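You operate a simulated robot arm through the tools that you are given. There is no shell and no other tool. Be economical: measure what you need, move in short steps, check, and stop when the job is done.

You are at the controls of a simulated two-armed robot. One attempt, no reset.

## Task
Shut the spout shutter, turn the small green wheel to FAST and brush the white patch off the round mat.
Fine: use the yellow brush and put it back; the mugs stay empty.

Only the result counts: the job must be done as asked and must still hold three seconds after the hand-in. Knocking over, shifting, dropping, spilling or breaking anything else fails it.

## Robot
Two 7-joint arms with two-finger parallel grippers on one trunk, on a base that drives. Base frame: it is fixed to the floor where the robot stands at the start and does not move with it; the origin is under the middle of the robot, x ahead of it, y to its left, z up. Units: cm, rad, N and s.
The left shoulder is at the start at [6, 14.3, 92.6], the right one opposite. With the tool pointing down near the work surface each hand reaches from about 32 to 74 cm from the robot's upright axis, wherever it stands, measured 20 degrees to its own side. Places, roughly: spout shutter [50, 0, 110]; small green wheel [60, -40, 90]; red pad [50, -60, 90]; round mat [50, -20, 80]. Payload 1.57 kg a hand.
Tool frame (each hand has its own): the origin (TCP) lies between the finger pads and is the grasp point; the fingertips stand 3 cm ahead of it; z points along the fingers, y is the line along which they close. The gripper opens to 11 cm. The fingers are 2.4 cm wide and 1.2 cm thick; the gripper's body (4.8 by 11.2 cm) begins 7.8 cm behind the TCP.
Orientation is that of the tool frame in the base frame, as [roll, pitch, yaw] about the fixed x, y, z axes, in that order (R = Rz(yaw) Ry(pitch) Rx(roll)). With the fingers straight down and closing along the base's y, the tool's x points along the base's -x, its y along +y and its z along -z.

## Interface
- The arms move only by the tool drive_tool. It takes "left_increments", "right_increments" or both (then of equal length, played together; a hand with none holds still); each is a list that holds one entry, the list of rows, each a list of 6 numbers: the shift along the tool's x, y, z in units of 50 mm (1.0 is 50 mm), then the turn, a rotation vector about the tool's x, y, z in units of 4 degrees (1.0 is 4 degrees). In form: [[[dx, dy, dz, wx, wy, wz], ...]]. A call has 1 to 20 rows; each row shifts and turns the commanded pose from where the row before left it, along the tool's axes as they then stand. "left_claw" and "right_claw" are, for a hand that has rows, the closure, from 0 (fully open) to 1 (shut), set as the call begins (left out, the last holds). A call with a number of a shift or a turn outside -1 to 1 is refused whole. A row lasts 0.2 s, in which the tool goes at most 5 cm and 0.15 rad; a call with a longer step from one row to the next is refused whole, and so is a gripper value outside its range. A pose out of reach is approached as far as the arm can. The call stops where the force on the tool passes 40 N (or 10 N more than at its start, if that is more) or the arm is blocked; 0.2 s more then pass. The fingers move at their own pace (about 4.5 cm/s each) and stop on an object; they squeeze with about 36 N. The grip force told is the motor's: it shows also when the fingers shut on nothing. Time passes only in rows, and 0.2 s behind the last, so rows that do not move let the fingers close. The reply holds the time, the measured pose of the TCP, the force on the tool along the base axes, the opening and the grip force, in the units named above and with some noise.
- Cameras (640 x 400 px; columns grow to the right, rows downward): "scene" is now at [4.07, -1.67, 152.46]; the picture's right is [-0.23, -0.97, -0.00], its down [-0.81, 0.19, -0.55] and it looks along [0.54, -0.12, -0.83] (base axes); focal length 278 px, centre (320, 200). "left" rides on the left gripper at [7, -1.6, -14.1] in its tool frame; the picture's right is [0.23, 0.97, 0.00], its down [-0.86, 0.20, -0.48] and it looks along [-0.47, 0.11, 0.88] (tool axes); focal length 222 px, centre (320, 200). "right" rides on the right gripper at [7, 1.6, -14.1] in its tool frame; the picture's right is [-0.23, 0.97, 0.00], its down [-0.86, -0.20, -0.48] and it looks along [-0.47, -0.11, 0.88] (tool axes); focal length 222 px, centre (320, 200). There is no depth. A picture from a camera that has moved, and an enlarged one, comes with that camera's place and axes in the base frame and with its lens.
- snapshot(camera): a new picture of that camera. It takes no simulated time.
- raise_lower(by): slides the trunk up (or, below 0, down) by that many cm; the arms and the scene camera ride with it, the base frame stays. It gives what a move gives, with no picture.
- roll_base(legs): drives the robot by 1 to 6 legs, each [ahead, left, turn to the left] in cm, cm and rad, along the robot's own axes; the way and the turn of a leg run together, so that a leg with both is an arc; at most 150 cm and 3.142 rad a leg. The arms and the cameras ride along, it lands a little off, and it stops where it bumps. It gives what a move gives.
- pan_tilt(pan, tilt): turns the head with the scene camera to pan (to the left, within 1.501 rad either way) and tilt (down, from -0.506 to 1.204), counted from straight ahead of the robot. It gives what a move gives.
- inspect(camera, box): a new picture of the part [left, top, right, bottom] of that camera's present view, enlarged. It takes no simulated time.
- close_job(): hands the job in; it is judged then, once.

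Work in short steps. Places have to be worked out from the pictures, the camera data and where the tool is seen: move nearer, look again, correct. Check each grasp and each placing, and mend what went wrong. You have 120 turns and 108 pictures in all, those below and enlarged ones among them. Open the grippers and draw the arms clear of the work before you hand the job in, unless the task says otherwise; then end with one line.

The tools are called after "Request:" by a JSON object that holds its "name" and its "arguments". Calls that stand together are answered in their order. drive_tool: Moves the arms, as the interface text tells. Its arguments: {"type":"object","properties":{"left_increments":{"type":"array"},"left_claw":{"type":"number"},"right_increments":{"type":"array"},"right_claw":{"type":"number"}},"required":[]} The other tools are called the same way: raise_lower (by) slides the trunk up or down; roll_base (legs) drives the base; pan_tilt (pan, tilt) turns the head that bears the scene camera; snapshot (camera) takes a picture; inspect (camera, box) takes an enlarged picture of a part of a camera's view; close_job () hands the job in.

At the start:

```text
t: 0.0
left_ee_pos: [45.81, -6.47, 100.01]
left_orientation: [-3.141, 0.001, 3.142]
left_wrist_force: [-0.1, 0.0, -0.2]
left_width: 11.01
left_finger_force: 0.0
right_ee_pos: [33.28, -43.5, 99.87]
right_orientation: [-3.141, 0.0, -3.141]
right_wrist_force: [0.3, -0.1, -0.1]
right_width: 10.98
right_finger_force: 0.1
trunk travel left (down, up): [-52.5, 6.5]
robot x, y, heading: [-0.26, 0.2, -0.004]
head pan, tilt: [-0.227, 0.988]
```

scene: 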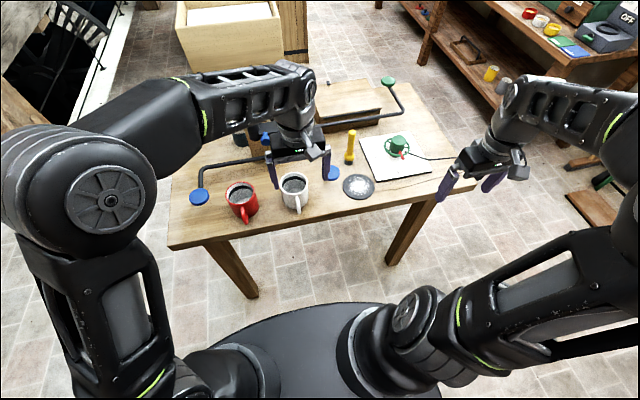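
right: 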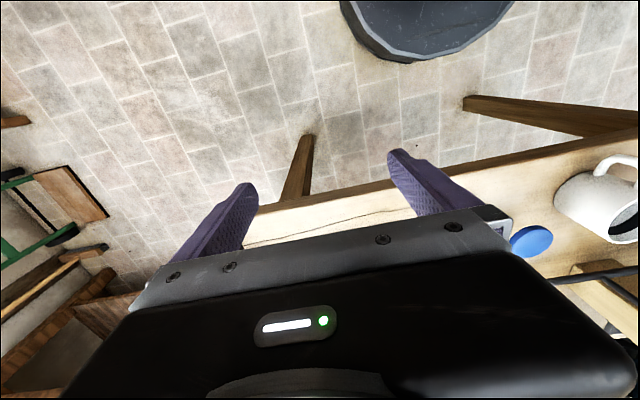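
left: 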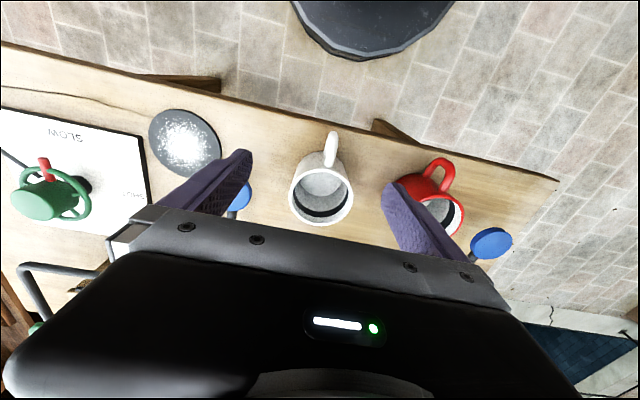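

The left arm hides much of the table, so I enlarge the table part of the scene view first.

Request:
{"name": "inspect", "arguments": {"camera": "scene", "box": [170, 60, 490, 260]}}

Request:
{"name": "inspect", "arguments": {"camera": "left", "box": [0, 60, 320, 260]}}

```text
2.00 times, centred on (330, 160) of scene
camera zoom: at [4.07, -1.67, 152.46], right [-0.23, -0.97, 0.0], down [-0.81, 0.19, -0.55], along [0.54, -0.12, -0.83], focal length 555 px, centre (300, 280)
```

zoom: 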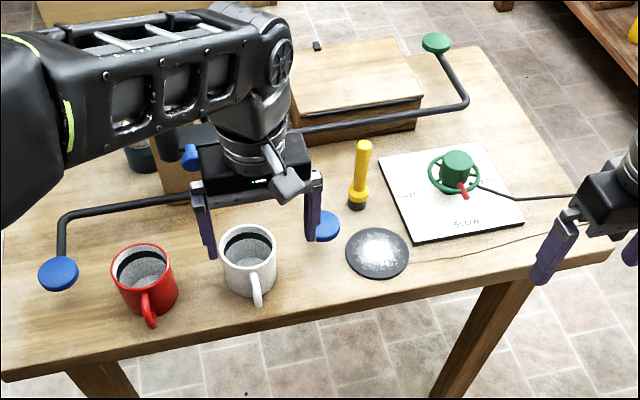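

```text
2.00 times, centred on (160, 160) of left
camera zoom: at [38.85, -8.0, 113.8], right [-0.23, 0.97, 0.0], down [0.86, 0.2, 0.48], along [0.47, 0.11, -0.88], focal length 444 px, centre (640, 280)
```

zoom: 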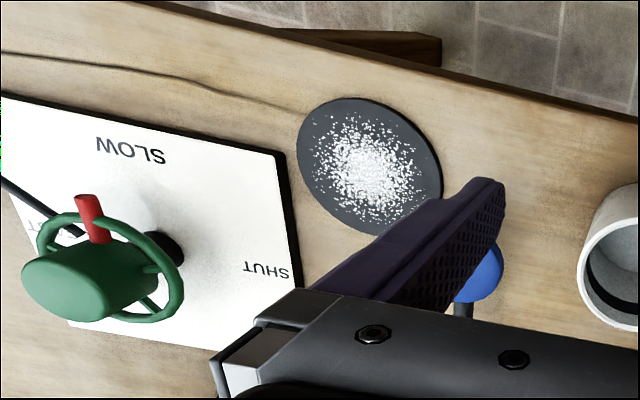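

The spout is hidden behind the left gripper. I draw the left hand back, up and to the left to uncover it.

Request:
{"name": "drive_tool", "arguments": {"left_increments": [[[1, 0, 0, 0, 0, 0], [0.6, 0, -0.6, 0, 0, 0], [0, 0, -1, 0, 0, 0], [0, 0.7, -0.7, 0, 0, 0], [0, 1, 0, 0, 0, 0], [0, 1, 0, 0, 0, 0], [0, 1, 0, 0, 0, 0], [0, 1, 0, 0, 0, 0], [0, 1, 0, 0, 0, 0], [0, 1, 0, 0, 0, 0], [0, 0, 0, 0, 0, 0]]]}}

Request:
{"name": "snapshot", "arguments": {"camera": "scene"}}

Request:
{"name": "inspect", "arguments": {"camera": "scene", "box": [170, 60, 490, 260]}}

```text
t: 2.4
left_ee_pos: [37.48, 27.17, 111.34]
left_orientation: [-3.14, 0.0, -3.141]
left_wrist_force: [0.6, 0.2, -0.5]
left_width: 11.02
left_finger_force: 0.0
right_ee_pos: [33.27, -43.42, 100.03]
right_orientation: [-3.141, 0.001, -3.14]
right_wrist_force: [0.3, 0.5, 0.0]
right_width: 11.0
right_finger_force: 0.1
trunk travel left (down, up): [-52.5, 6.5]
robot x, y, heading: [0.27, -0.03, -0.004]
head pan, tilt: [-0.227, 0.988]
```

```text
102 pictures are left
camera scene: at [4.09, -1.57, 152.46], right [-0.23, -0.97, 0.0], down [-0.81, 0.19, -0.55], along [0.54, -0.12, -0.83], focal length 278 px, centre (320, 200)
```

scene: 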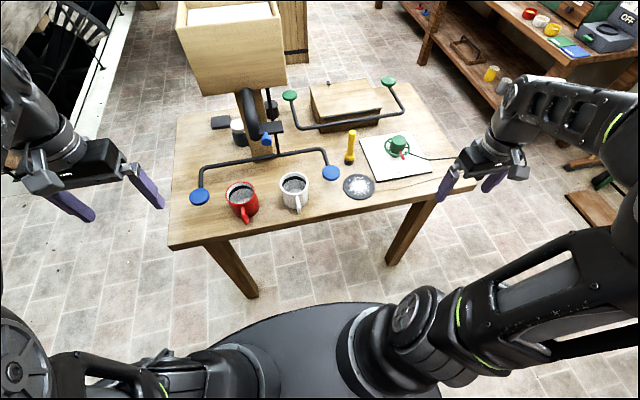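

```text
2.00 times, centred on (330, 160) of scene
camera zoom: at [4.09, -1.57, 152.46], right [-0.23, -0.97, 0.0], down [-0.81, 0.19, -0.55], along [0.54, -0.12, -0.83], focal length 555 px, centre (300, 280)
```

zoom: 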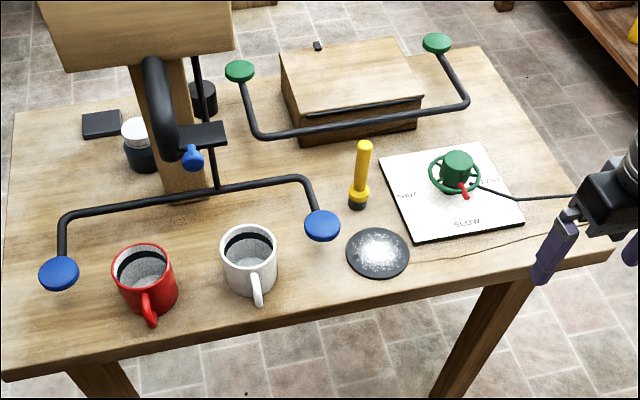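

The hopper's spout with a blue knob and a linkage is visible now. I look at it enlarged, and move the right hand out of the way of the wheel/red pad region in the next step.

Request:
{"name": "inspect", "arguments": {"camera": "scene", "box": [220, 80, 348, 160]}}

Request:
{"name": "inspect", "arguments": {"camera": "scene", "box": [340, 110, 468, 190]}}

Request:
{"name": "snapshot", "arguments": {"camera": "left"}}

```text
5.00 times, centred on (284, 120) of scene
camera zoom: at [4.09, -1.57, 152.46], right [-0.23, -0.97, 0.0], down [-0.81, 0.19, -0.55], along [0.54, -0.12, -0.83], focal length 1388 px, centre (500, 600)
```

zoom: 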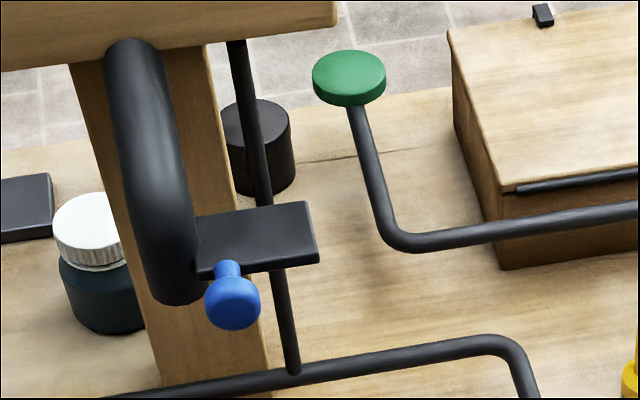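

```text
5.00 times, centred on (404, 150) of scene
camera zoom: at [4.09, -1.57, 152.46], right [-0.23, -0.97, 0.0], down [-0.81, 0.19, -0.55], along [0.54, -0.12, -0.83], focal length 1388 px, centre (-100, 450)
```

zoom: 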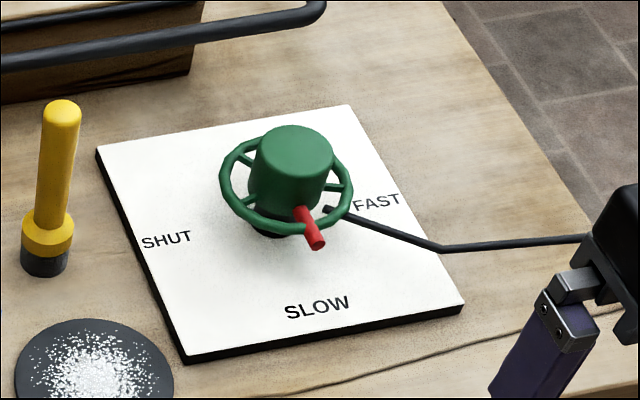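

```text
98 pictures are left
camera left: at [30.8, 25.64, 125.26], right [-0.23, 0.97, 0.0], down [0.85, 0.2, 0.48], along [0.47, 0.11, -0.88], focal length 222 px, centre (320, 200)
```

left: 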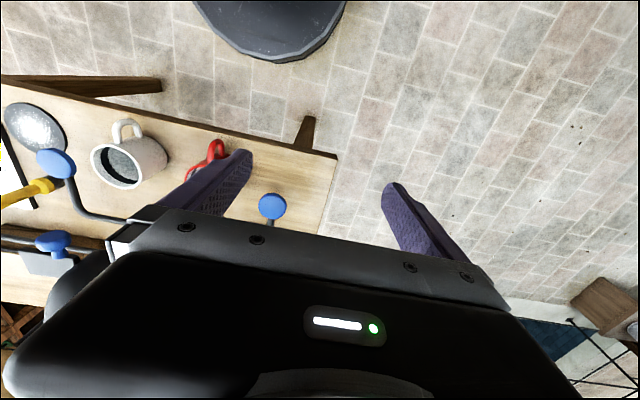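

Estimates: knob ≈ (54,0,105.5), brush ≈ (62,-24) top z≈96. I raise the right hand and shift it left, to see the red pad in the scene view and the brush from the hand camera.

Request:
{"name": "drive_tool", "arguments": {"right_increments": [[[0, 0, -1, 0, 0, 0], [0, 0, -1, 0, 0, 0], [0, 0, -1, 0, 0, 0], [0, 1, 0, 0, 0, 0], [0, 1, 0, 0, 0, 0], [0, 1, 0, 0, 0, 0], [0, 0.6, 0, 0, 0, 0], [0, 0, 0, 0, 0, 0]]]}}

Request:
{"name": "snapshot", "arguments": {"camera": "scene"}}

Request:
{"name": "snapshot", "arguments": {"camera": "right"}}

Request:
{"name": "inspect", "arguments": {"camera": "scene", "box": [360, 100, 520, 200]}}

```text
t: 4.2
left_ee_pos: [37.67, 26.98, 111.54]
left_orientation: [3.141, -0.001, -3.141]
left_wrist_force: [0.0, -0.2, -0.3]
left_width: 10.98
left_finger_force: 0.0
right_ee_pos: [33.73, -25.37, 112.11]
right_orientation: [3.141, 0.0, -3.141]
right_wrist_force: [-0.1, 0.2, 0.2]
right_width: 11.0
right_finger_force: 0.0
right hand out of reach, approached as far as the arm can: row 3
trunk travel left (down, up): [-52.5, 6.5]
robot x, y, heading: [0.23, 0.24, -0.001]
head pan, tilt: [-0.227, 0.988]
```

```text
97 pictures are left
camera scene: at [4.06, -1.7, 152.46], right [-0.23, -0.97, 0.0], down [-0.81, 0.19, -0.55], along [0.54, -0.12, -0.83], focal length 278 px, centre (320, 200)
```

scene: 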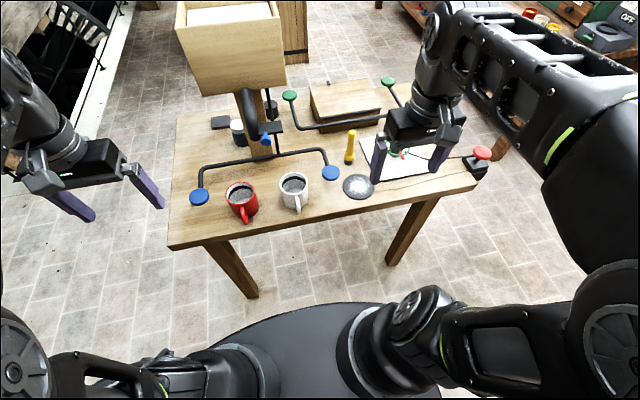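

```text
96 pictures are left
camera right: at [26.72, -23.73, 126.16], right [0.23, 0.97, 0.0], down [0.85, -0.2, 0.48], along [0.47, -0.11, -0.88], focal length 222 px, centre (320, 200)
```

right: 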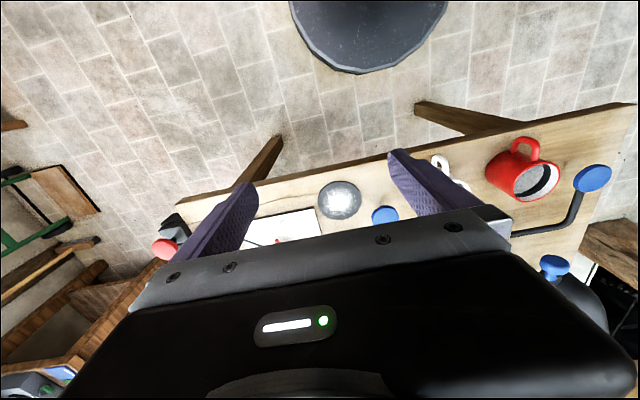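

```text
4.00 times, centred on (440, 150) of scene
camera zoom: at [4.06, -1.7, 152.46], right [-0.23, -0.97, 0.0], down [-0.81, 0.19, -0.55], along [0.54, -0.12, -0.83], focal length 1111 px, centre (-160, 400)
```

zoom: 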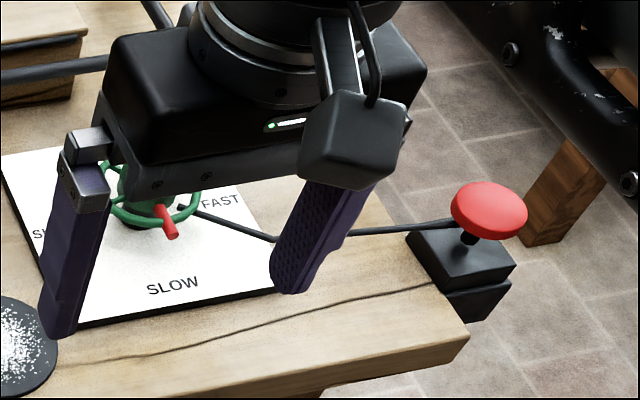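

The red pad is a spring button linked to the wheel by a rod, so I suspect an interlock; the blue pads link to the shutter likewise. To inspect the spout closely, I tilt the left hand's fingers forward and bring it toward y≈5.

Request:
{"name": "drive_tool", "arguments": {"left_increments": [[[0, -0.5, 0, 0, -1, 0], [0, -0.5, 0, 0, -1, 0], [0, -0.5, 0, 0, -1, 0], [0, -0.5, 0, 0, -1, 0], [0, -0.5, 0, 0, -1, 0], [0, -0.5, 0, 0, -1, 0], [0, -0.3, 0, 0, -1, 0], [0, 0, 0, 0, -1, 0], [0, 0, 0, 0, -1, 0], [0, 0, 0, 0, -1, 0], [0, 0, 0, 0, -1, 0], [0, 0, 0, 0, 0, 0]]]}}

Request:
{"name": "snapshot", "arguments": {"camera": "left"}}

```text
t: 5.7
left_ee_pos: [37.74, 11.45, 110.12]
left_orientation: [-3.005, 0.355, -3.114]
left_wrist_force: [0.3, 0.4, 0.0]
left_width: 11.02
left_finger_force: 0.1
right_ee_pos: [33.72, -25.33, 112.11]
right_orientation: [3.141, 0.001, 3.141]
right_wrist_force: [-0.2, -0.4, 0.0]
right_width: 10.99
right_finger_force: 0.1
trunk travel left (down, up): [-52.5, 6.5]
robot x, y, heading: [0.22, -0.12, 0.002]
head pan, tilt: [-0.227, 0.988]
stopped in row 7 (left hand): the arm was blocked; the commanded pose is now the measured one
```

```text
94 pictures are left
camera left: at [26.36, 11.51, 120.76], right [-0.2, 0.96, -0.2], down [0.64, 0.28, 0.72], along [0.74, 0.01, -0.67], focal length 222 px, centre (320, 200)
```

left: 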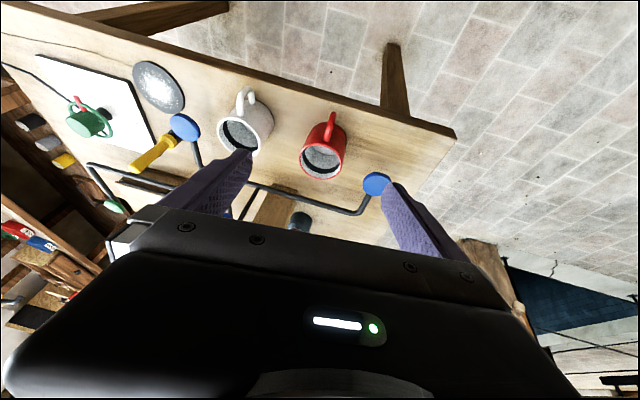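

The arm hit a limit this close to the body. I instead zoom strongly with the scene camera on the spout.

Request:
{"name": "inspect", "arguments": {"camera": "scene", "box": [232, 105, 296, 165]}}

```text
6.67 times, centred on (264, 135) of scene
camera zoom: at [4.04, -1.68, 152.46], right [-0.23, -0.97, 0.0], down [-0.81, 0.19, -0.55], along [0.54, -0.12, -0.83], focal length 1851 px, centre (693, 633)
```

zoom: 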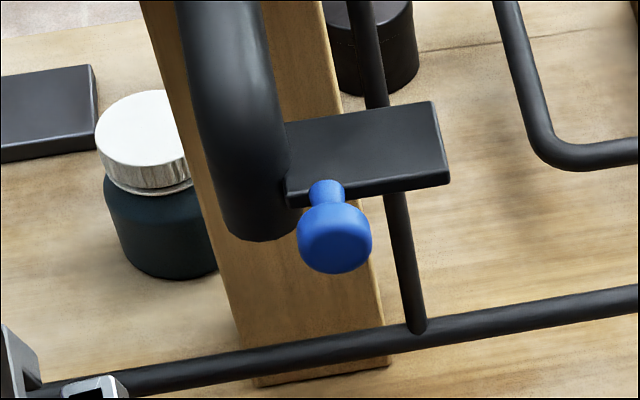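

The plate sits to the right of the pipe, so shutting should mean sliding it in +y. I check the linkages of the green and blue bars from the scene view.

Request:
{"name": "inspect", "arguments": {"camera": "scene", "box": [270, 65, 430, 165]}}

Request:
{"name": "inspect", "arguments": {"camera": "scene", "box": [180, 120, 350, 226]}}

```text
4.00 times, centred on (350, 115) of scene
camera zoom: at [4.04, -1.68, 152.46], right [-0.23, -0.97, 0.0], down [-0.81, 0.19, -0.55], along [0.54, -0.12, -0.83], focal length 1111 px, centre (200, 540)
```

zoom: 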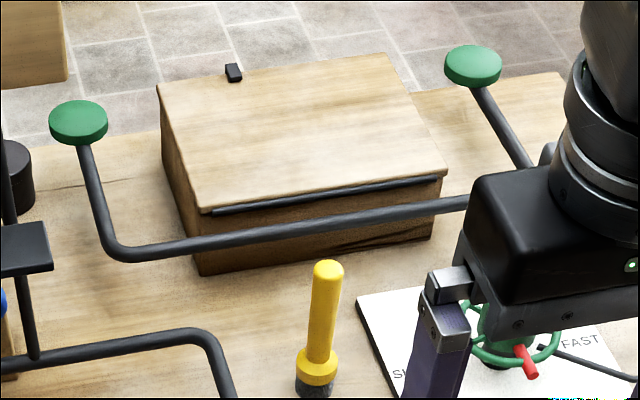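

```text
3.76 times, centred on (265, 173) of scene
camera zoom: at [4.04, -1.68, 152.46], right [-0.23, -0.97, 0.0], down [-0.81, 0.19, -0.55], along [0.54, -0.12, -0.83], focal length 1045 px, centre (527, 302)
```

zoom: 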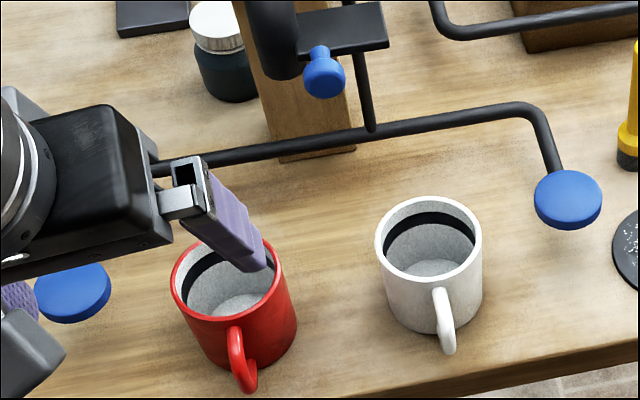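

Mugs are empty; nothing else touches the plate. I bring the left hand forward, fix its tilt to 45° forward-down and half-close the claw, as a pre-grasp for the blue knob.

Request:
{"name": "drive_tool", "arguments": {"left_increments": [[[0, 0, 0, -0.98, 0, 0.18], [0, 0, 0, -0.98, 0, 0.18], [-0.57, -0.43, 0.07, 0, 0, 0], [-0.57, -0.43, 0.07, 0, 0, 0], [-0.57, -0.43, 0.07, 0, -0.16, 0], [0, 0, 0, 0, -1, 0], [0, 0, 0, 0, -1, 0], [0, 0, 0, 0, -1, 0], [0, 0, 0, 0, -1, 0], [0, 0, 0, 0, -1, 0], [0, 0, 0, 0, -1, 0], [0, 0, 0, 0, 0, 0]]], "left_claw": 0.4}}

Request:
{"name": "snapshot", "arguments": {"camera": "scene"}}

```text
t: 6.8
left_ee_pos: [40.76, 0.95, 113.85]
left_orientation: [-3.081, 0.397, 2.997]
left_wrist_force: [-0.2, -0.5, 0.4]
left_width: 6.61
left_finger_force: 0.1
right_ee_pos: [33.8, -25.45, 112.15]
right_orientation: [3.141, -0.001, 3.141]
right_wrist_force: [-0.5, 0.4, 0.6]
right_width: 10.97
right_finger_force: 0.1
trunk travel left (down, up): [-52.5, 6.5]
robot x, y, heading: [-0.55, -0.1, -0.003]
head pan, tilt: [-0.227, 0.988]
stopped in row 5 (left hand): the arm was blocked; the commanded pose is now the measured one
```

```text
90 pictures are left
camera scene: at [4.06, -1.66, 152.46], right [-0.23, -0.97, 0.0], down [-0.81, 0.19, -0.55], along [0.54, -0.12, -0.83], focal length 278 px, centre (320, 200)
```

scene: 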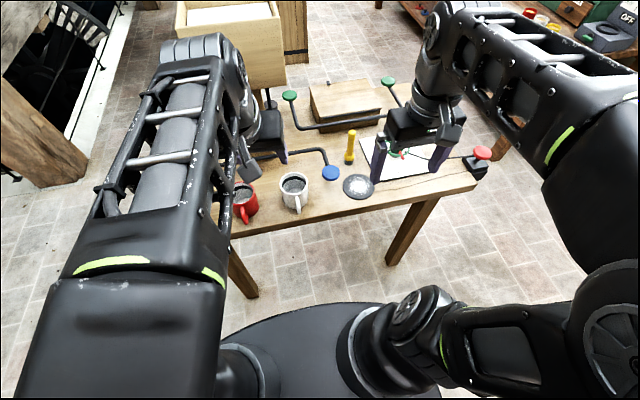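

The tilted hand is too close to the body, and the elbow leans high near the hopper. I drive the base back 12 cm to give the arm a better posture.

Request:
{"name": "roll_base", "arguments": {"legs": [[-12, 0, 0]]}}

Request:
{"name": "drive_tool", "arguments": {"left_increments": [[[-0.8, 0, 0.3, 0, 0, 0], [-0.8, 0, 0.3, 0, 0, 0], [-0.8, 0, 0.3, 0, 0, 0], [0, 0, 0, 0, 0, 0]]]}}

Request:
{"name": "snapshot", "arguments": {"camera": "scene"}}

```text
t: 8.0
left_ee_pos: [28.53, 1.0, 113.86]
left_orientation: [-3.083, 0.397, 2.997]
left_wrist_force: [-1.0, -0.5, -0.3]
left_width: 6.61
left_finger_force: 0.0
right_ee_pos: [21.63, -25.33, 112.1]
right_orientation: [-3.14, 0.001, -3.141]
right_wrist_force: [-0.6, -0.2, 0.3]
right_width: 11.0
right_finger_force: 0.0
trunk travel left (down, up): [-52.5, 6.5]
robot x, y, heading: [-12.17, -0.3, 0.003]
head pan, tilt: [-0.227, 0.988]
```

```text
t: 9.0
left_ee_pos: [41.27, -1.1, 114.24]
left_orientation: [-3.082, 0.397, 2.996]
left_wrist_force: [-0.8, -0.5, -0.7]
left_width: 6.59
left_finger_force: 0.0
right_ee_pos: [21.52, -25.38, 112.09]
right_orientation: [-3.141, -0.001, 3.141]
right_wrist_force: [-0.9, 0.3, 0.5]
right_width: 11.0
right_finger_force: 0.1
trunk travel left (down, up): [-52.5, 6.5]
robot x, y, heading: [-11.95, -0.33, -0.001]
head pan, tilt: [-0.227, 0.988]
```

```text
89 pictures are left
camera scene: at [-8.1, -1.66, 152.46], right [-0.23, -0.97, 0.0], down [-0.81, 0.19, -0.55], along [0.54, -0.12, -0.83], focal length 278 px, centre (320, 200)
```

scene: 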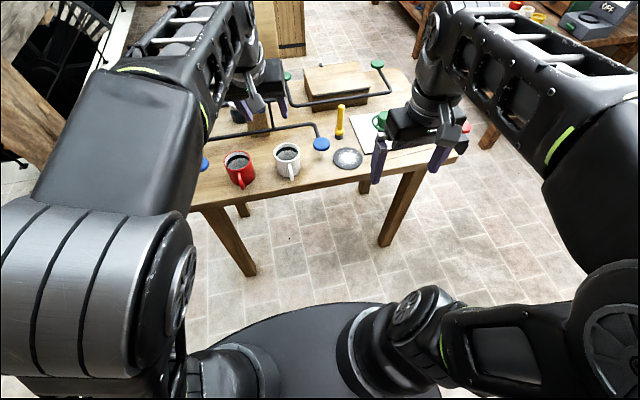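

Better posture now. I square the left hand up, tilt to 45° and go to about 6 cm short of the knob.

Request:
{"name": "drive_tool", "arguments": {"left_increments": [[[0, 0, 0, -0.85, 0, 0], [0, 0, 0, -0.4, 0, -0.96], [0, 0, 0, -0.4, 0, -0.96], [0, 0, 0, 0, -1, 0], [0, 0, 0, 0, -1, 0], [0, 0, 0, 0, -1, 0], [0, 0, 0, 0, -1, 0], [0, 0, 0, 0, -1, 0], [0, 0, 0, 0, -0.56, 0], [-0.25, 0.11, 0.74, 0, 0, 0], [-0.25, 0.11, 0.74, 0, 0, 0], [0, 0, 0, 0, 0, 0]]]}}

Request:
{"name": "inspect", "arguments": {"camera": "scene", "box": [190, 50, 350, 150]}}

Request:
{"name": "snapshot", "arguments": {"camera": "left"}}

```text
t: 11.6
left_ee_pos: [48.25, 0.08, 110.87]
left_orientation: [-3.141, 0.786, -3.14]
left_wrist_force: [-0.3, -0.1, -1.3]
left_width: 6.58
left_finger_force: 0.1
right_ee_pos: [21.55, -25.47, 112.14]
right_orientation: [3.141, -0.001, 3.141]
right_wrist_force: [0.0, -0.5, -0.3]
right_width: 11.0
right_finger_force: 0.1
trunk travel left (down, up): [-52.5, 6.5]
robot x, y, heading: [-12.27, -0.29, 0.004]
head pan, tilt: [-0.227, 0.988]
```

```text
4.00 times, centred on (270, 100) of scene
camera zoom: at [-8.05, -1.66, 152.46], right [-0.23, -0.97, 0.0], down [-0.81, 0.19, -0.55], along [0.54, -0.12, -0.83], focal length 1111 px, centre (520, 600)
```

zoom: 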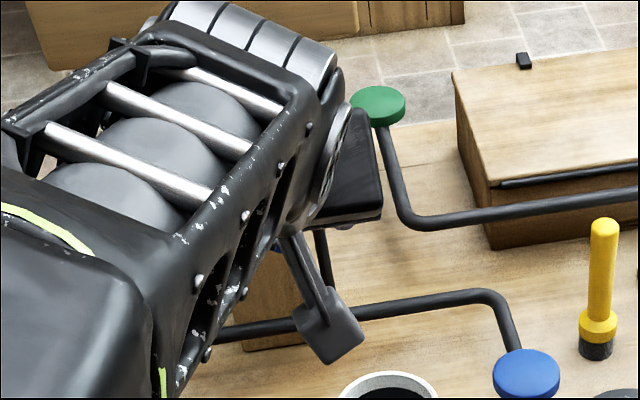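

```text
87 pictures are left
camera left: at [33.52, -1.51, 115.61], right [-0.16, 0.97, -0.16], down [0.27, 0.2, 0.94], along [0.95, 0.11, -0.29], focal length 222 px, centre (320, 200)
```

left: 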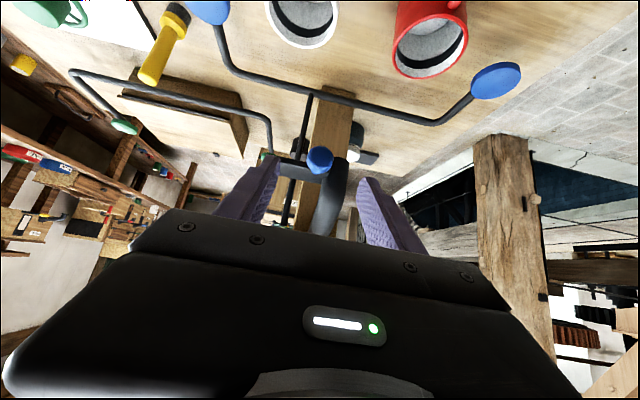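

Knob is clearly seen between the fingers; position (54,0.1,105.2) confirmed. I zoom on it.

Request:
{"name": "inspect", "arguments": {"camera": "left", "box": [240, 110, 400, 210]}}

```text
4.00 times, centred on (320, 160) of left
camera zoom: at [33.52, -1.51, 115.61], right [-0.16, 0.97, -0.16], down [0.27, 0.2, 0.94], along [0.95, 0.11, -0.29], focal length 888 px, centre (320, 360)
```

zoom: 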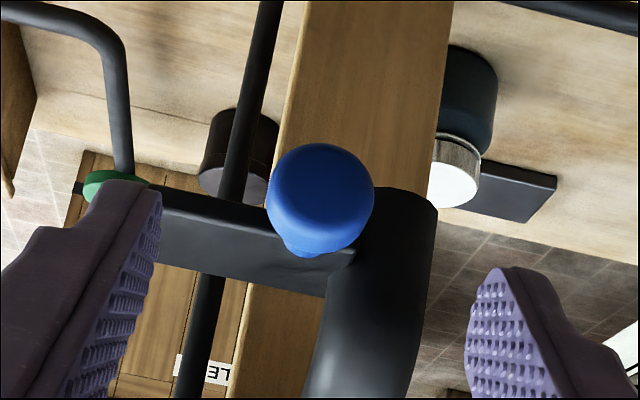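

I advance 6.4 cm along the fingers so they straddle the knob, and close.

Request:
{"name": "drive_tool", "arguments": {"left_increments": [[[0, 0, 0.5, 0, 0, 0], [0, 0, 0.5, 0, 0, 0], [0, 0, 0.28, 0, 0, 0], [0, 0, 0, 0, 0, 0]]]}}

Request:
{"name": "drive_tool", "arguments": {"left_increments": [[[0, 0, 0, 0, 0, 0], [0, 0, 0, 0, 0, 0], [0, 0, 0, 0, 0, 0], [0, 0, 0, 0, 0, 0]]], "left_claw": 1}}

Request:
{"name": "inspect", "arguments": {"camera": "left", "box": [240, 110, 400, 210]}}

```text
t: 12.6
left_ee_pos: [52.89, 0.01, 106.31]
left_orientation: [3.141, 0.785, 3.142]
left_wrist_force: [0.6, -0.3, -0.7]
left_width: 6.6
left_finger_force: 0.0
right_ee_pos: [21.54, -25.47, 112.04]
right_orientation: [-3.141, 0.0, 3.141]
right_wrist_force: [0.1, 0.6, 0.7]
right_width: 10.99
right_finger_force: 0.1
trunk travel left (down, up): [-52.5, 6.5]
robot x, y, heading: [-12.26, -0.19, -0.0]
head pan, tilt: [-0.227, 0.988]
```

```text
t: 13.6
left_ee_pos: [52.85, -0.05, 106.3]
left_orientation: [-3.139, 0.787, -3.141]
left_wrist_force: [-0.1, 0.5, -0.7]
left_width: 2.56
left_finger_force: 28.2
right_ee_pos: [21.56, -25.42, 112.2]
right_orientation: [3.141, 0.0, 3.141]
right_wrist_force: [0.2, -0.4, 0.1]
right_width: 10.99
right_finger_force: 0.1
trunk travel left (down, up): [-52.5, 6.5]
robot x, y, heading: [-12.12, -0.11, 0.001]
head pan, tilt: [-0.227, 0.988]
```

```text
4.00 times, centred on (320, 160) of left
camera zoom: at [38.1, -1.56, 111.07], right [-0.16, 0.97, -0.16], down [0.27, 0.2, 0.94], along [0.95, 0.11, -0.29], focal length 888 px, centre (320, 360)
```

zoom: 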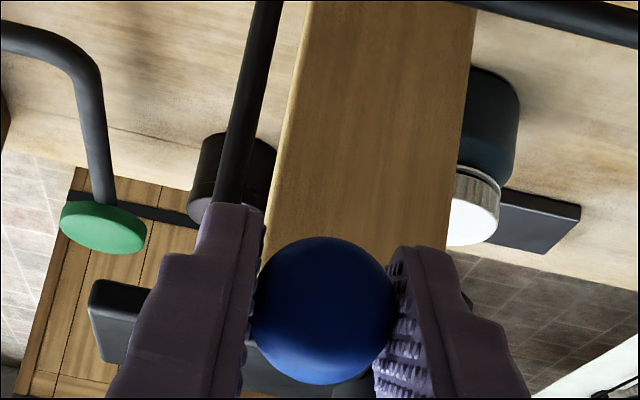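

Knob gripped (2.56 cm). I pull +y gently by 1.5 cm to see whether it slides without the pad.

Request:
{"name": "drive_tool", "arguments": {"left_increments": [[[0, 0.1, 0, 0, 0, 0], [0, 0.1, 0, 0, 0, 0], [0, 0.1, 0, 0, 0, 0], [0, 0, 0, 0, 0, 0]]]}}

Request:
{"name": "inspect", "arguments": {"camera": "left", "box": [240, 110, 400, 210]}}

```text
t: 14.6
left_ee_pos: [52.87, 1.51, 106.41]
left_orientation: [3.14, 0.785, -3.14]
left_wrist_force: [1.1, 0.1, 0.4]
left_width: 2.54
left_finger_force: 37.2
right_ee_pos: [21.64, -25.37, 112.14]
right_orientation: [-3.141, 0.0, 3.141]
right_wrist_force: [-0.4, -0.6, -1.2]
right_width: 11.0
right_finger_force: 0.1
trunk travel left (down, up): [-52.5, 6.5]
robot x, y, heading: [-12.06, 0.03, 0.0]
head pan, tilt: [-0.227, 0.988]
```

```text
4.00 times, centred on (320, 160) of left
camera zoom: at [38.1, -0.06, 111.07], right [-0.16, 0.97, -0.16], down [0.27, 0.2, 0.94], along [0.95, 0.11, -0.29], focal length 888 px, centre (320, 360)
```

zoom: 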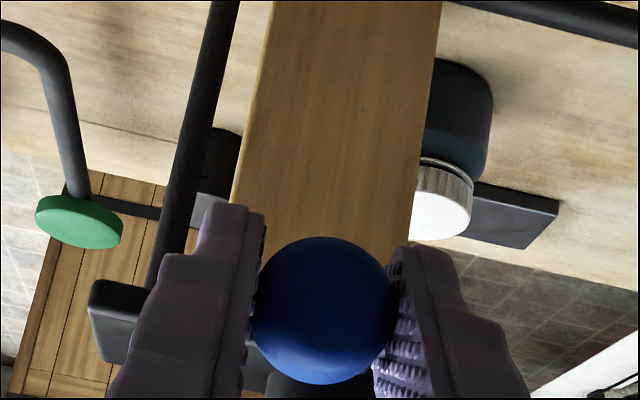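

It slides freely. I keep pulling in small steps until it stops.

Request:
{"name": "drive_tool", "arguments": {"left_increments": [[[0, 0.1, 0, 0, 0, 0], [0, 0.1, 0, 0, 0, 0], [0, 0.1, 0, 0, 0, 0], [0, 0.1, 0, 0, 0, 0], [0, 0.1, 0, 0, 0, 0], [0, 0.1, 0, 0, 0, 0], [0, 0.1, 0, 0, 0, 0], [0, 0.1, 0, 0, 0, 0], [0, 0.1, 0, 0, 0, 0], [0, 0.1, 0, 0, 0, 0]]]}}

Request:
{"name": "inspect", "arguments": {"camera": "left", "box": [240, 110, 400, 210]}}

```text
t: 16.5
left_ee_pos: [52.83, 4.05, 106.36]
left_orientation: [-3.13, 0.789, 3.126]
left_wrist_force: [4.9, -12.5, -6.2]
left_width: 2.56
left_finger_force: 36.6
right_ee_pos: [21.6, -25.54, 112.06]
right_orientation: [-3.141, 0.0, 3.138]
right_wrist_force: [0.1, 0.3, 0.9]
right_width: 10.99
right_finger_force: 0.1
trunk travel left (down, up): [-52.5, 6.5]
robot x, y, heading: [-12.0, 0.18, 0.0]
head pan, tilt: [-0.227, 0.988]
stopped in row 9 (left hand): the force on the tool passed its limit (the readings are from after the stop); the commanded pose is now the measured one
```

```text
4.00 times, centred on (320, 160) of left
camera zoom: at [38.05, 2.87, 111.02], right [-0.14, 0.98, -0.17], down [0.27, 0.2, 0.94], along [0.95, 0.08, -0.29], focal length 888 px, centre (320, 360)
```

zoom: 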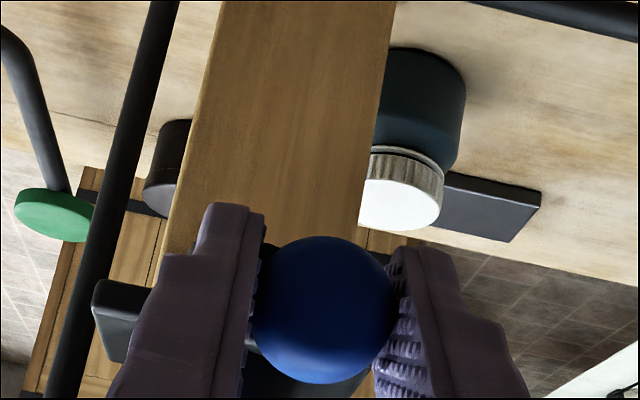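

End stop at 4 cm of travel. I open the claw a little, back off and check whether it stays.

Request:
{"name": "drive_tool", "arguments": {"left_increments": [[[0, 0, 0, 0, 0, 0], [0, 0, 0, 0, 0, 0], [0, 0, 0, 0, 0, 0], [0, 0, -0.6, 0, 0, 0], [0, 0, -0.6, 0, 0, 0], [0, 0, -0.6, 0, 0, 0], [0, 0, 0, 0, 0, 0], [0, 0, 0, 0, 0, 0], [0, 0, 0, 0, 0, 0]]], "left_claw": 0.5}}

Request:
{"name": "inspect", "arguments": {"camera": "left", "box": [240, 110, 400, 210]}}

```text
t: 18.5
left_ee_pos: [46.42, 4.64, 112.58]
left_orientation: [-3.133, 0.789, 3.131]
left_wrist_force: [-0.5, -0.4, -0.4]
left_width: 5.5
left_finger_force: 0.1
right_ee_pos: [21.58, -25.57, 112.15]
right_orientation: [3.141, 0.0, 3.137]
right_wrist_force: [-0.7, -0.5, -0.6]
right_width: 10.98
right_finger_force: 0.1
trunk travel left (down, up): [-52.5, 6.5]
robot x, y, heading: [-12.11, 0.01, -0.002]
head pan, tilt: [-0.227, 0.988]
```

```text
4.00 times, centred on (320, 160) of left
camera zoom: at [31.62, 3.38, 117.38], right [-0.14, 0.98, -0.17], down [0.27, 0.2, 0.94], along [0.95, 0.09, -0.29], focal length 888 px, centre (320, 360)
```

zoom: 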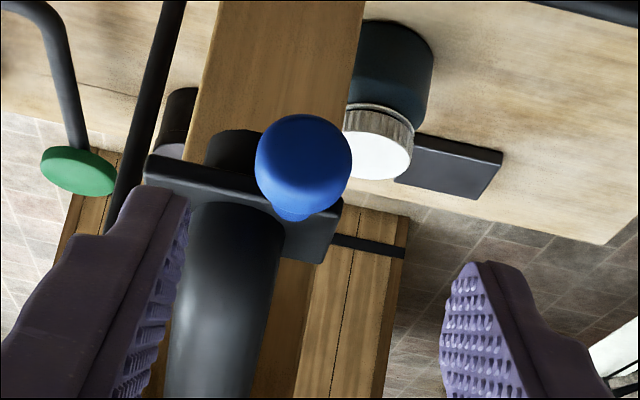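

The plate now covers the pipe and stays. Next I retract the left hand a bit, then drive the base 25 cm right and 12 cm ahead for the brush and wheel.

Request:
{"name": "drive_tool", "arguments": {"left_increments": [[[0.5, 0, -0.6, 0, 0, 0], [0.5, 0, -0.6, 0, 0, 0], [0, 0, 0, 0, 0, 0]]]}}

Request:
{"name": "roll_base", "arguments": {"legs": [[0, -25, 0], [11, 0, 0]]}}

Request:
{"name": "drive_tool", "arguments": {"left_increments": [[[0, 0.8, 0, 0, 1, 0], [0, 0.8, 0, 0, 1, 0], [0, 0.8, 0, 0, 1, 0], [0, 0.8, 0, 0, 1, 0], [0, 0.8, 0, 0, 1, 0], [0, 0, 0, 0, 1, 0], [0, 0, 0, 0, 1, 0], [0, 0, 0, 0, 1, 0], [0, 0, 0, 0, 1, 0], [0, 0, 0, 0, 1, 0], [0, 0, 0, 0, 1, 0], [0, 0, 0, 0, 0, 0]]]}}

Request:
{"name": "snapshot", "arguments": {"camera": "scene"}}

```text
t: 19.3
left_ee_pos: [38.69, 4.86, 113.37]
left_orientation: [-3.135, 0.788, 3.131]
left_wrist_force: [0.0, -0.7, -0.4]
left_width: 5.48
left_finger_force: 0.0
right_ee_pos: [21.71, -25.47, 112.12]
right_orientation: [3.141, 0.001, 3.137]
right_wrist_force: [-0.7, 0.0, 0.5]
right_width: 10.99
right_finger_force: 0.1
trunk travel left (down, up): [-52.5, 6.5]
robot x, y, heading: [-11.98, 0.11, -0.009]
head pan, tilt: [-0.227, 0.988]
```

```text
t: 21.9
left_ee_pos: [49.61, -20.23, 113.18]
left_orientation: [-3.134, 0.786, 3.13]
left_wrist_force: [1.3, -0.1, 0.6]
left_width: 5.5
left_finger_force: 0.1
right_ee_pos: [32.5, -50.69, 112.06]
right_orientation: [-3.141, -0.002, 3.14]
right_wrist_force: [0.5, 0.4, 0.1]
right_width: 11.01
right_finger_force: 0.1
trunk travel left (down, up): [-52.5, 6.5]
robot x, y, heading: [-1.14, -25.34, -0.007]
head pan, tilt: [-0.227, 0.988]
```

```text
t: 24.5
left_ee_pos: [49.82, -0.36, 113.29]
left_orientation: [-3.137, 0.092, 3.125]
left_wrist_force: [-0.5, -0.3, -0.5]
left_width: 5.5
left_finger_force: 0.1
left hand out of reach, approached as far as the arm can: row 11
right_ee_pos: [32.49, -50.62, 112.24]
right_orientation: [-3.14, -0.001, 3.139]
right_wrist_force: [0.4, -0.8, 1.1]
right_width: 11.0
right_finger_force: 0.0
trunk travel left (down, up): [-52.5, 6.5]
robot x, y, heading: [-1.07, -25.29, -0.0]
head pan, tilt: [-0.227, 0.988]
```

```text
81 pictures are left
camera scene: at [2.88, -26.85, 152.46], right [-0.23, -0.97, 0.0], down [-0.81, 0.19, -0.55], along [0.54, -0.13, -0.83], focal length 278 px, centre (320, 200)
```

scene: 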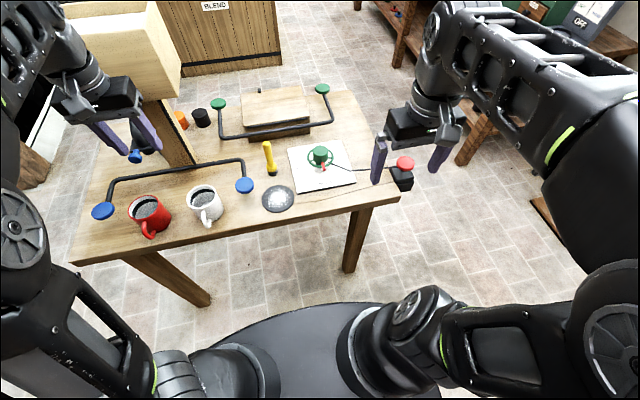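

Scene is clear now. I pull the left hand back out of the hopper's zone and zoom in on brush, mat and wheel.

Request:
{"name": "drive_tool", "arguments": {"left_increments": [[[1, 0, 0, 0, 0, 0], [1, 0, 0, 0, 0, 0], [0.4, 0, 0, 0, 0, 0], [0, 0, 0, 0, 0, 0]]]}}

Request:
{"name": "inspect", "arguments": {"camera": "scene", "box": [240, 130, 368, 210]}}

```text
t: 25.5
left_ee_pos: [37.88, 0.07, 112.1]
left_orientation: [-3.137, 0.091, 3.128]
left_wrist_force: [0.0, 0.5, -0.8]
left_width: 5.5
left_finger_force: 0.1
right_ee_pos: [32.57, -50.61, 111.97]
right_orientation: [3.141, 0.001, 3.139]
right_wrist_force: [0.3, 0.5, -0.2]
right_width: 10.99
right_finger_force: 0.0
trunk travel left (down, up): [-52.5, 6.5]
robot x, y, heading: [-1.26, -25.31, 0.002]
head pan, tilt: [-0.227, 0.988]
```

```text
5.00 times, centred on (304, 170) of scene
camera zoom: at [2.9, -26.83, 152.46], right [-0.23, -0.97, 0.0], down [-0.81, 0.19, -0.55], along [0.54, -0.13, -0.83], focal length 1388 px, centre (400, 350)
```

zoom: 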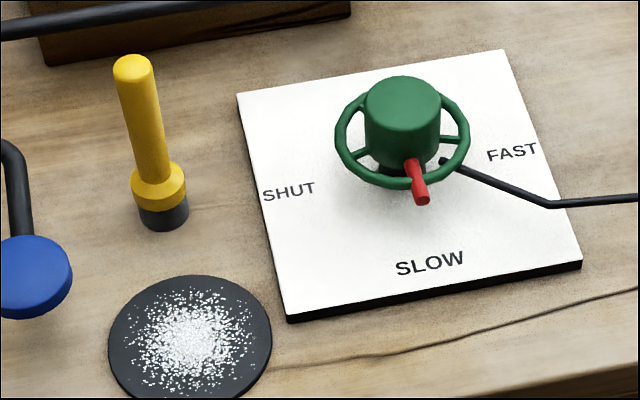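

Estimates: wheel axis (61.8,-41), hub top z≈90, ring z≈86, hub Ø≈4.7; brush (62.6,-25.3), top 95; mat (52.1,-25.5). I bring the right hand above the wheel.

Request:
{"name": "drive_tool", "arguments": {"right_increments": [[[-0.9, 0, 0, 0, 0, 0], [-0.9, 0.3, 0, 0, 0, 0], [-0.9, 0.3, 0, 0, 0, 0], [-0.9, 0.3, 0, 0, 0, 0], [-0.9, 0.3, 0.3, 0, 0, 0], [-0.9, 0.3, 0.4, 0, 0, 0], [-0.46, 0.42, 0.6, 0, 0, 0], [0, 0, 0, 0, 0, 0]]], "right_claw": 0.3}}

Request:
{"name": "snapshot", "arguments": {"camera": "right"}}

Request:
{"name": "snapshot", "arguments": {"camera": "scene"}}

```text
refused: row 6 steps farther than a row can; nothing moved
```

```text
79 pictures are left
camera right: at [25.52, -48.95, 126.17], right [0.23, 0.97, 0.0], down [0.85, -0.2, 0.48], along [0.47, -0.11, -0.88], focal length 222 px, centre (320, 200)
```

right: 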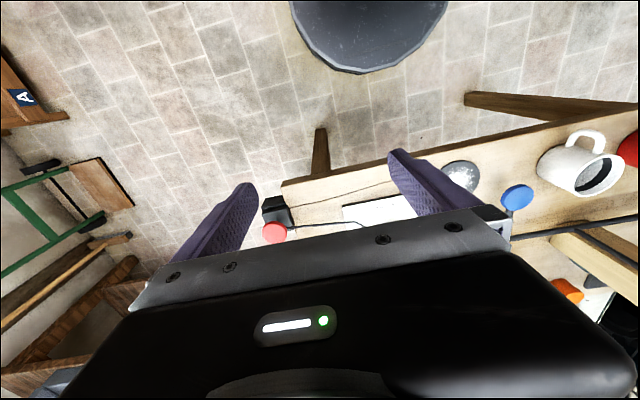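

```text
78 pictures are left
camera scene: at [2.9, -26.83, 152.46], right [-0.23, -0.97, 0.0], down [-0.81, 0.19, -0.55], along [0.54, -0.13, -0.83], focal length 278 px, centre (320, 200)
```

scene: 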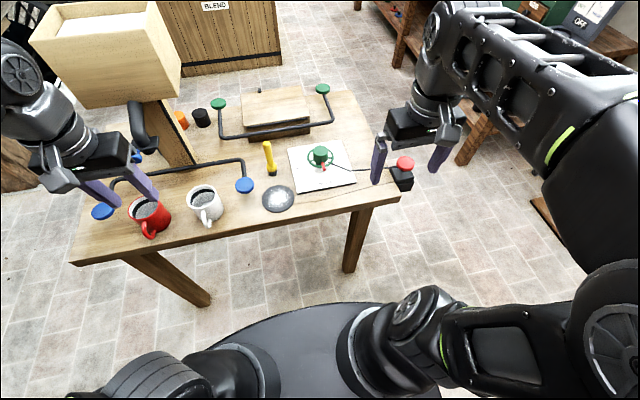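

Refused for step size; I redo it with smaller steps.

Request:
{"name": "drive_tool", "arguments": {"right_increments": [[[-0.85, 0.2, 0, 0, 0, 0], [-0.85, 0.3, 0, 0, 0, 0], [-0.85, 0.3, 0, 0, 0, 0], [-0.85, 0.3, 0, 0, 0, 0], [-0.85, 0.3, 0.2, 0, 0, 0], [-0.85, 0.3, 0.3, 0, 0, 0], [-0.76, 0.22, 0.5, 0, 0, 0], [0, 0, 0.4, 0, 0, 0], [0, 0, 0, 0, 0, 0]]], "right_claw": 0.3}}

Request:
{"name": "snapshot", "arguments": {"camera": "right"}}

Request:
{"name": "snapshot", "arguments": {"camera": "scene"}}

```text
t: 27.5
left_ee_pos: [37.8, -0.06, 112.19]
left_orientation: [-3.137, 0.092, 3.125]
left_wrist_force: [0.1, -0.2, 0.2]
left_width: 5.49
left_finger_force: 0.1
right_ee_pos: [56.08, -41.92, 103.13]
right_orientation: [3.14, 0.001, 3.14]
right_wrist_force: [0.0, 0.1, -0.5]
right_width: 7.72
right_finger_force: 0.1
right hand out of reach, approached as far as the arm can: row 3, 4, 5, 6, 7
trunk travel left (down, up): [-52.5, 6.5]
robot x, y, heading: [-1.38, -25.18, -0.002]
head pan, tilt: [-0.227, 0.988]
```

```text
77 pictures are left
camera right: at [49.03, -40.28, 117.23], right [0.23, 0.97, 0.0], down [0.85, -0.2, 0.48], along [0.47, -0.11, -0.88], focal length 222 px, centre (320, 200)
```

right: 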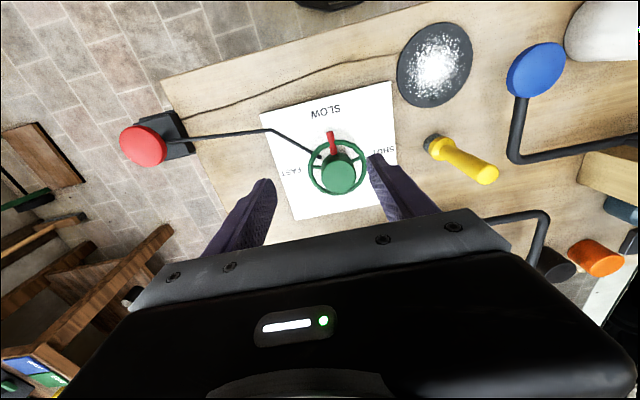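

```text
76 pictures are left
camera scene: at [2.9, -26.82, 152.46], right [-0.23, -0.97, 0.0], down [-0.81, 0.19, -0.55], along [0.54, -0.13, -0.83], focal length 278 px, centre (320, 200)
```

scene: 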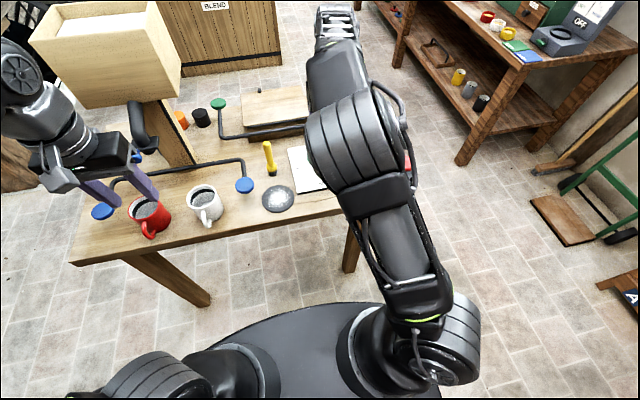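

Excellent view of the wheel. I zoom to measure it.

Request:
{"name": "inspect", "arguments": {"camera": "right", "box": [256, 90, 416, 190]}}

```text
4.00 times, centred on (336, 140) of right
camera zoom: at [49.03, -40.28, 117.23], right [0.23, 0.97, 0.0], down [0.85, -0.2, 0.48], along [0.47, -0.11, -0.88], focal length 888 px, centre (256, 440)
```

zoom: 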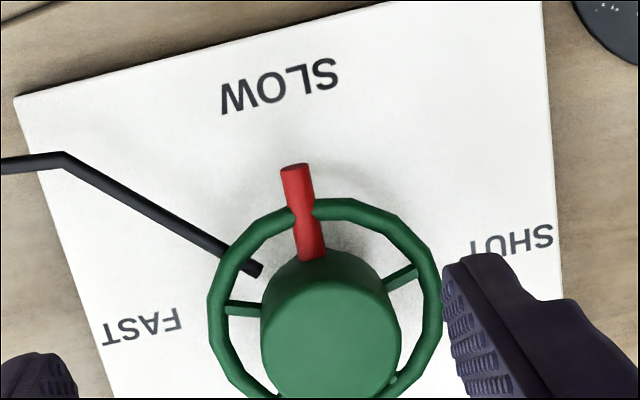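

Hub centre ≈ (61,-40.7). The right arm was at its reach limit, so I drive the base 6 cm ahead, both hands being clear above everything.

Request:
{"name": "roll_base", "arguments": {"legs": [[6, 0, 0]]}}

Request:
{"name": "inspect", "arguments": {"camera": "right", "box": [240, 90, 400, 190]}}

```text
t: 28.5
left_ee_pos: [43.91, -0.02, 111.96]
left_orientation: [-3.137, 0.09, 3.126]
left_wrist_force: [0.6, -0.2, -0.9]
left_width: 5.5
left_finger_force: 0.0
right_ee_pos: [62.1, -42.05, 103.2]
right_orientation: [3.141, -0.001, 3.139]
right_wrist_force: [-0.2, 0.6, 0.2]
right_width: 7.72
right_finger_force: 0.0
trunk travel left (down, up): [-52.5, 6.5]
robot x, y, heading: [4.4, -25.41, 0.001]
head pan, tilt: [-0.227, 0.988]
```

```text
4.00 times, centred on (320, 140) of right
camera zoom: at [55.12, -40.33, 117.18], right [0.23, 0.97, 0.0], down [0.86, -0.2, 0.48], along [0.46, -0.11, -0.88], focal length 888 px, centre (320, 440)
```

zoom: 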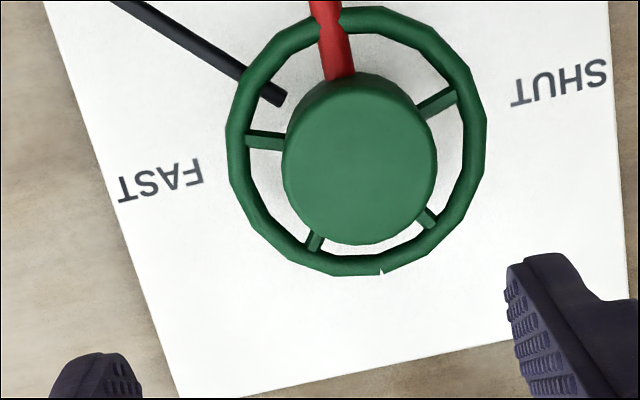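

Two rays intersect at axis (60.2,-40.4), hub top z≈91, ring z≈88. I centre, pre-turn the hand 44° clockwise, and go down to z≈94 first.

Request:
{"name": "drive_tool", "arguments": {"right_increments": [[[0.38, 0.33, 0, 0, 0, 0], [0, 0, 0, 0, 0, 1], [0, 0, 0, 0, 0, 1], [0, 0, 0, 0, 0, 1], [0, 0, 0, 0, 0, 1], [0, 0, 0, 0, 0, 1], [0, 0, 0, 0, 0, 1], [0, 0, 0, 0, 0, 1], [0, 0, 0, 0, 0, 1], [0, 0, 0, 0, 0, 1], [0, 0, 0, 0, 0, 1], [0, 0, 0, 0, 0, 1], [0, 0, 0.8, 0, 0, 0], [0, 0, 0.5, 0, 0, 0], [0, 0, 0, 0, 0, 0]]]}}

Request:
{"name": "inspect", "arguments": {"camera": "right", "box": [200, 90, 456, 250]}}

```text
t: 31.7
left_ee_pos: [43.82, -0.04, 112.13]
left_orientation: [-3.138, 0.092, 3.125]
left_wrist_force: [0.3, 0.5, 0.4]
left_width: 5.49
left_finger_force: 0.1
right_ee_pos: [60.07, -40.35, 96.57]
right_orientation: [3.141, 0.0, 2.374]
right_wrist_force: [0.1, 0.7, 0.1]
right_width: 7.72
right_finger_force: 0.0
trunk travel left (down, up): [-52.5, 6.5]
robot x, y, heading: [5.4, -25.39, -0.003]
head pan, tilt: [-0.227, 0.988]
```

```text
2.50 times, centred on (328, 170) of right
camera zoom: at [56.18, -34.25, 110.74], right [0.84, 0.54, 0.0], down [0.47, -0.74, 0.48], along [0.26, -0.4, -0.88], focal length 555 px, centre (300, 275)
```

zoom: 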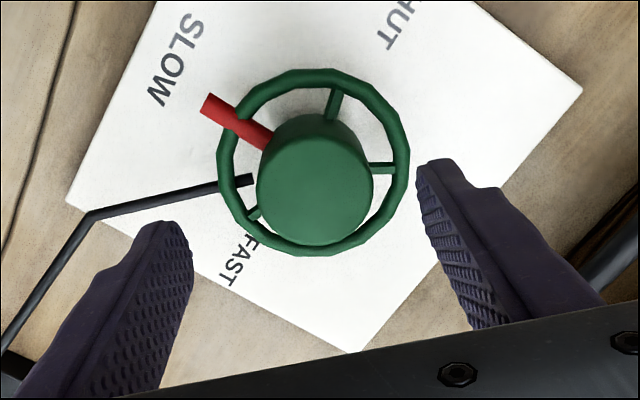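

Centred to within half a cm. I descend to TCP z≈91.2 and close on the hub.

Request:
{"name": "drive_tool", "arguments": {"right_increments": [[[0, 0.1, 0.5, 0, 0, 0], [0, 0, 0.4, 0, 0, 0], [0, 0, 0.17, 0, 0, 0], [0, 0, 0, 0, 0, 0]]]}}

Request:
{"name": "drive_tool", "arguments": {"right_increments": [[[0, 0, 0, 0, 0, 0], [0, 0, 0, 0, 0, 0], [0, 0, 0, 0, 0, 0], [0, 0, 0, 0, 0, 0]]], "right_claw": 1}}

Request:
{"name": "inspect", "arguments": {"camera": "right", "box": [200, 90, 456, 250]}}

```text
t: 32.7
left_ee_pos: [43.98, -0.17, 112.12]
left_orientation: [-3.135, 0.09, 3.126]
left_wrist_force: [-0.1, -0.7, 0.5]
left_width: 5.49
left_finger_force: 0.0
right_ee_pos: [60.39, -40.07, 91.34]
right_orientation: [3.14, 0.0, 2.37]
right_wrist_force: [-0.4, 0.9, -0.2]
right_width: 7.7
right_finger_force: 0.0
trunk travel left (down, up): [-52.5, 6.5]
robot x, y, heading: [4.9, -25.19, -0.005]
head pan, tilt: [-0.227, 0.988]
```

```text
t: 33.7
left_ee_pos: [43.89, -0.05, 112.13]
left_orientation: [-3.135, 0.093, 3.126]
left_wrist_force: [-0.4, 0.2, 0.3]
left_width: 5.5
left_finger_force: 0.0
right_ee_pos: [60.33, -40.08, 91.3]
right_orientation: [-3.142, -0.002, 2.37]
right_wrist_force: [-2.3, -1.3, -1.8]
right_width: 4.67
right_finger_force: 33.4
trunk travel left (down, up): [-52.5, 6.5]
robot x, y, heading: [4.52, -25.05, -0.002]
head pan, tilt: [-0.227, 0.988]
```

```text
2.50 times, centred on (328, 170) of right
camera zoom: at [56.51, -33.94, 105.4], right [0.84, 0.54, 0.0], down [0.47, -0.74, 0.48], along [0.26, -0.4, -0.88], focal length 555 px, centre (300, 275)
```

zoom: 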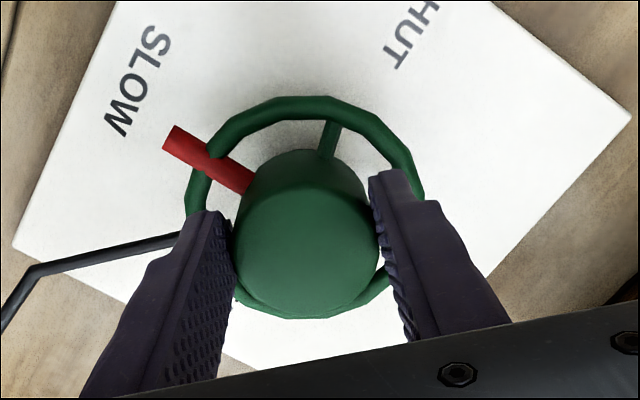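

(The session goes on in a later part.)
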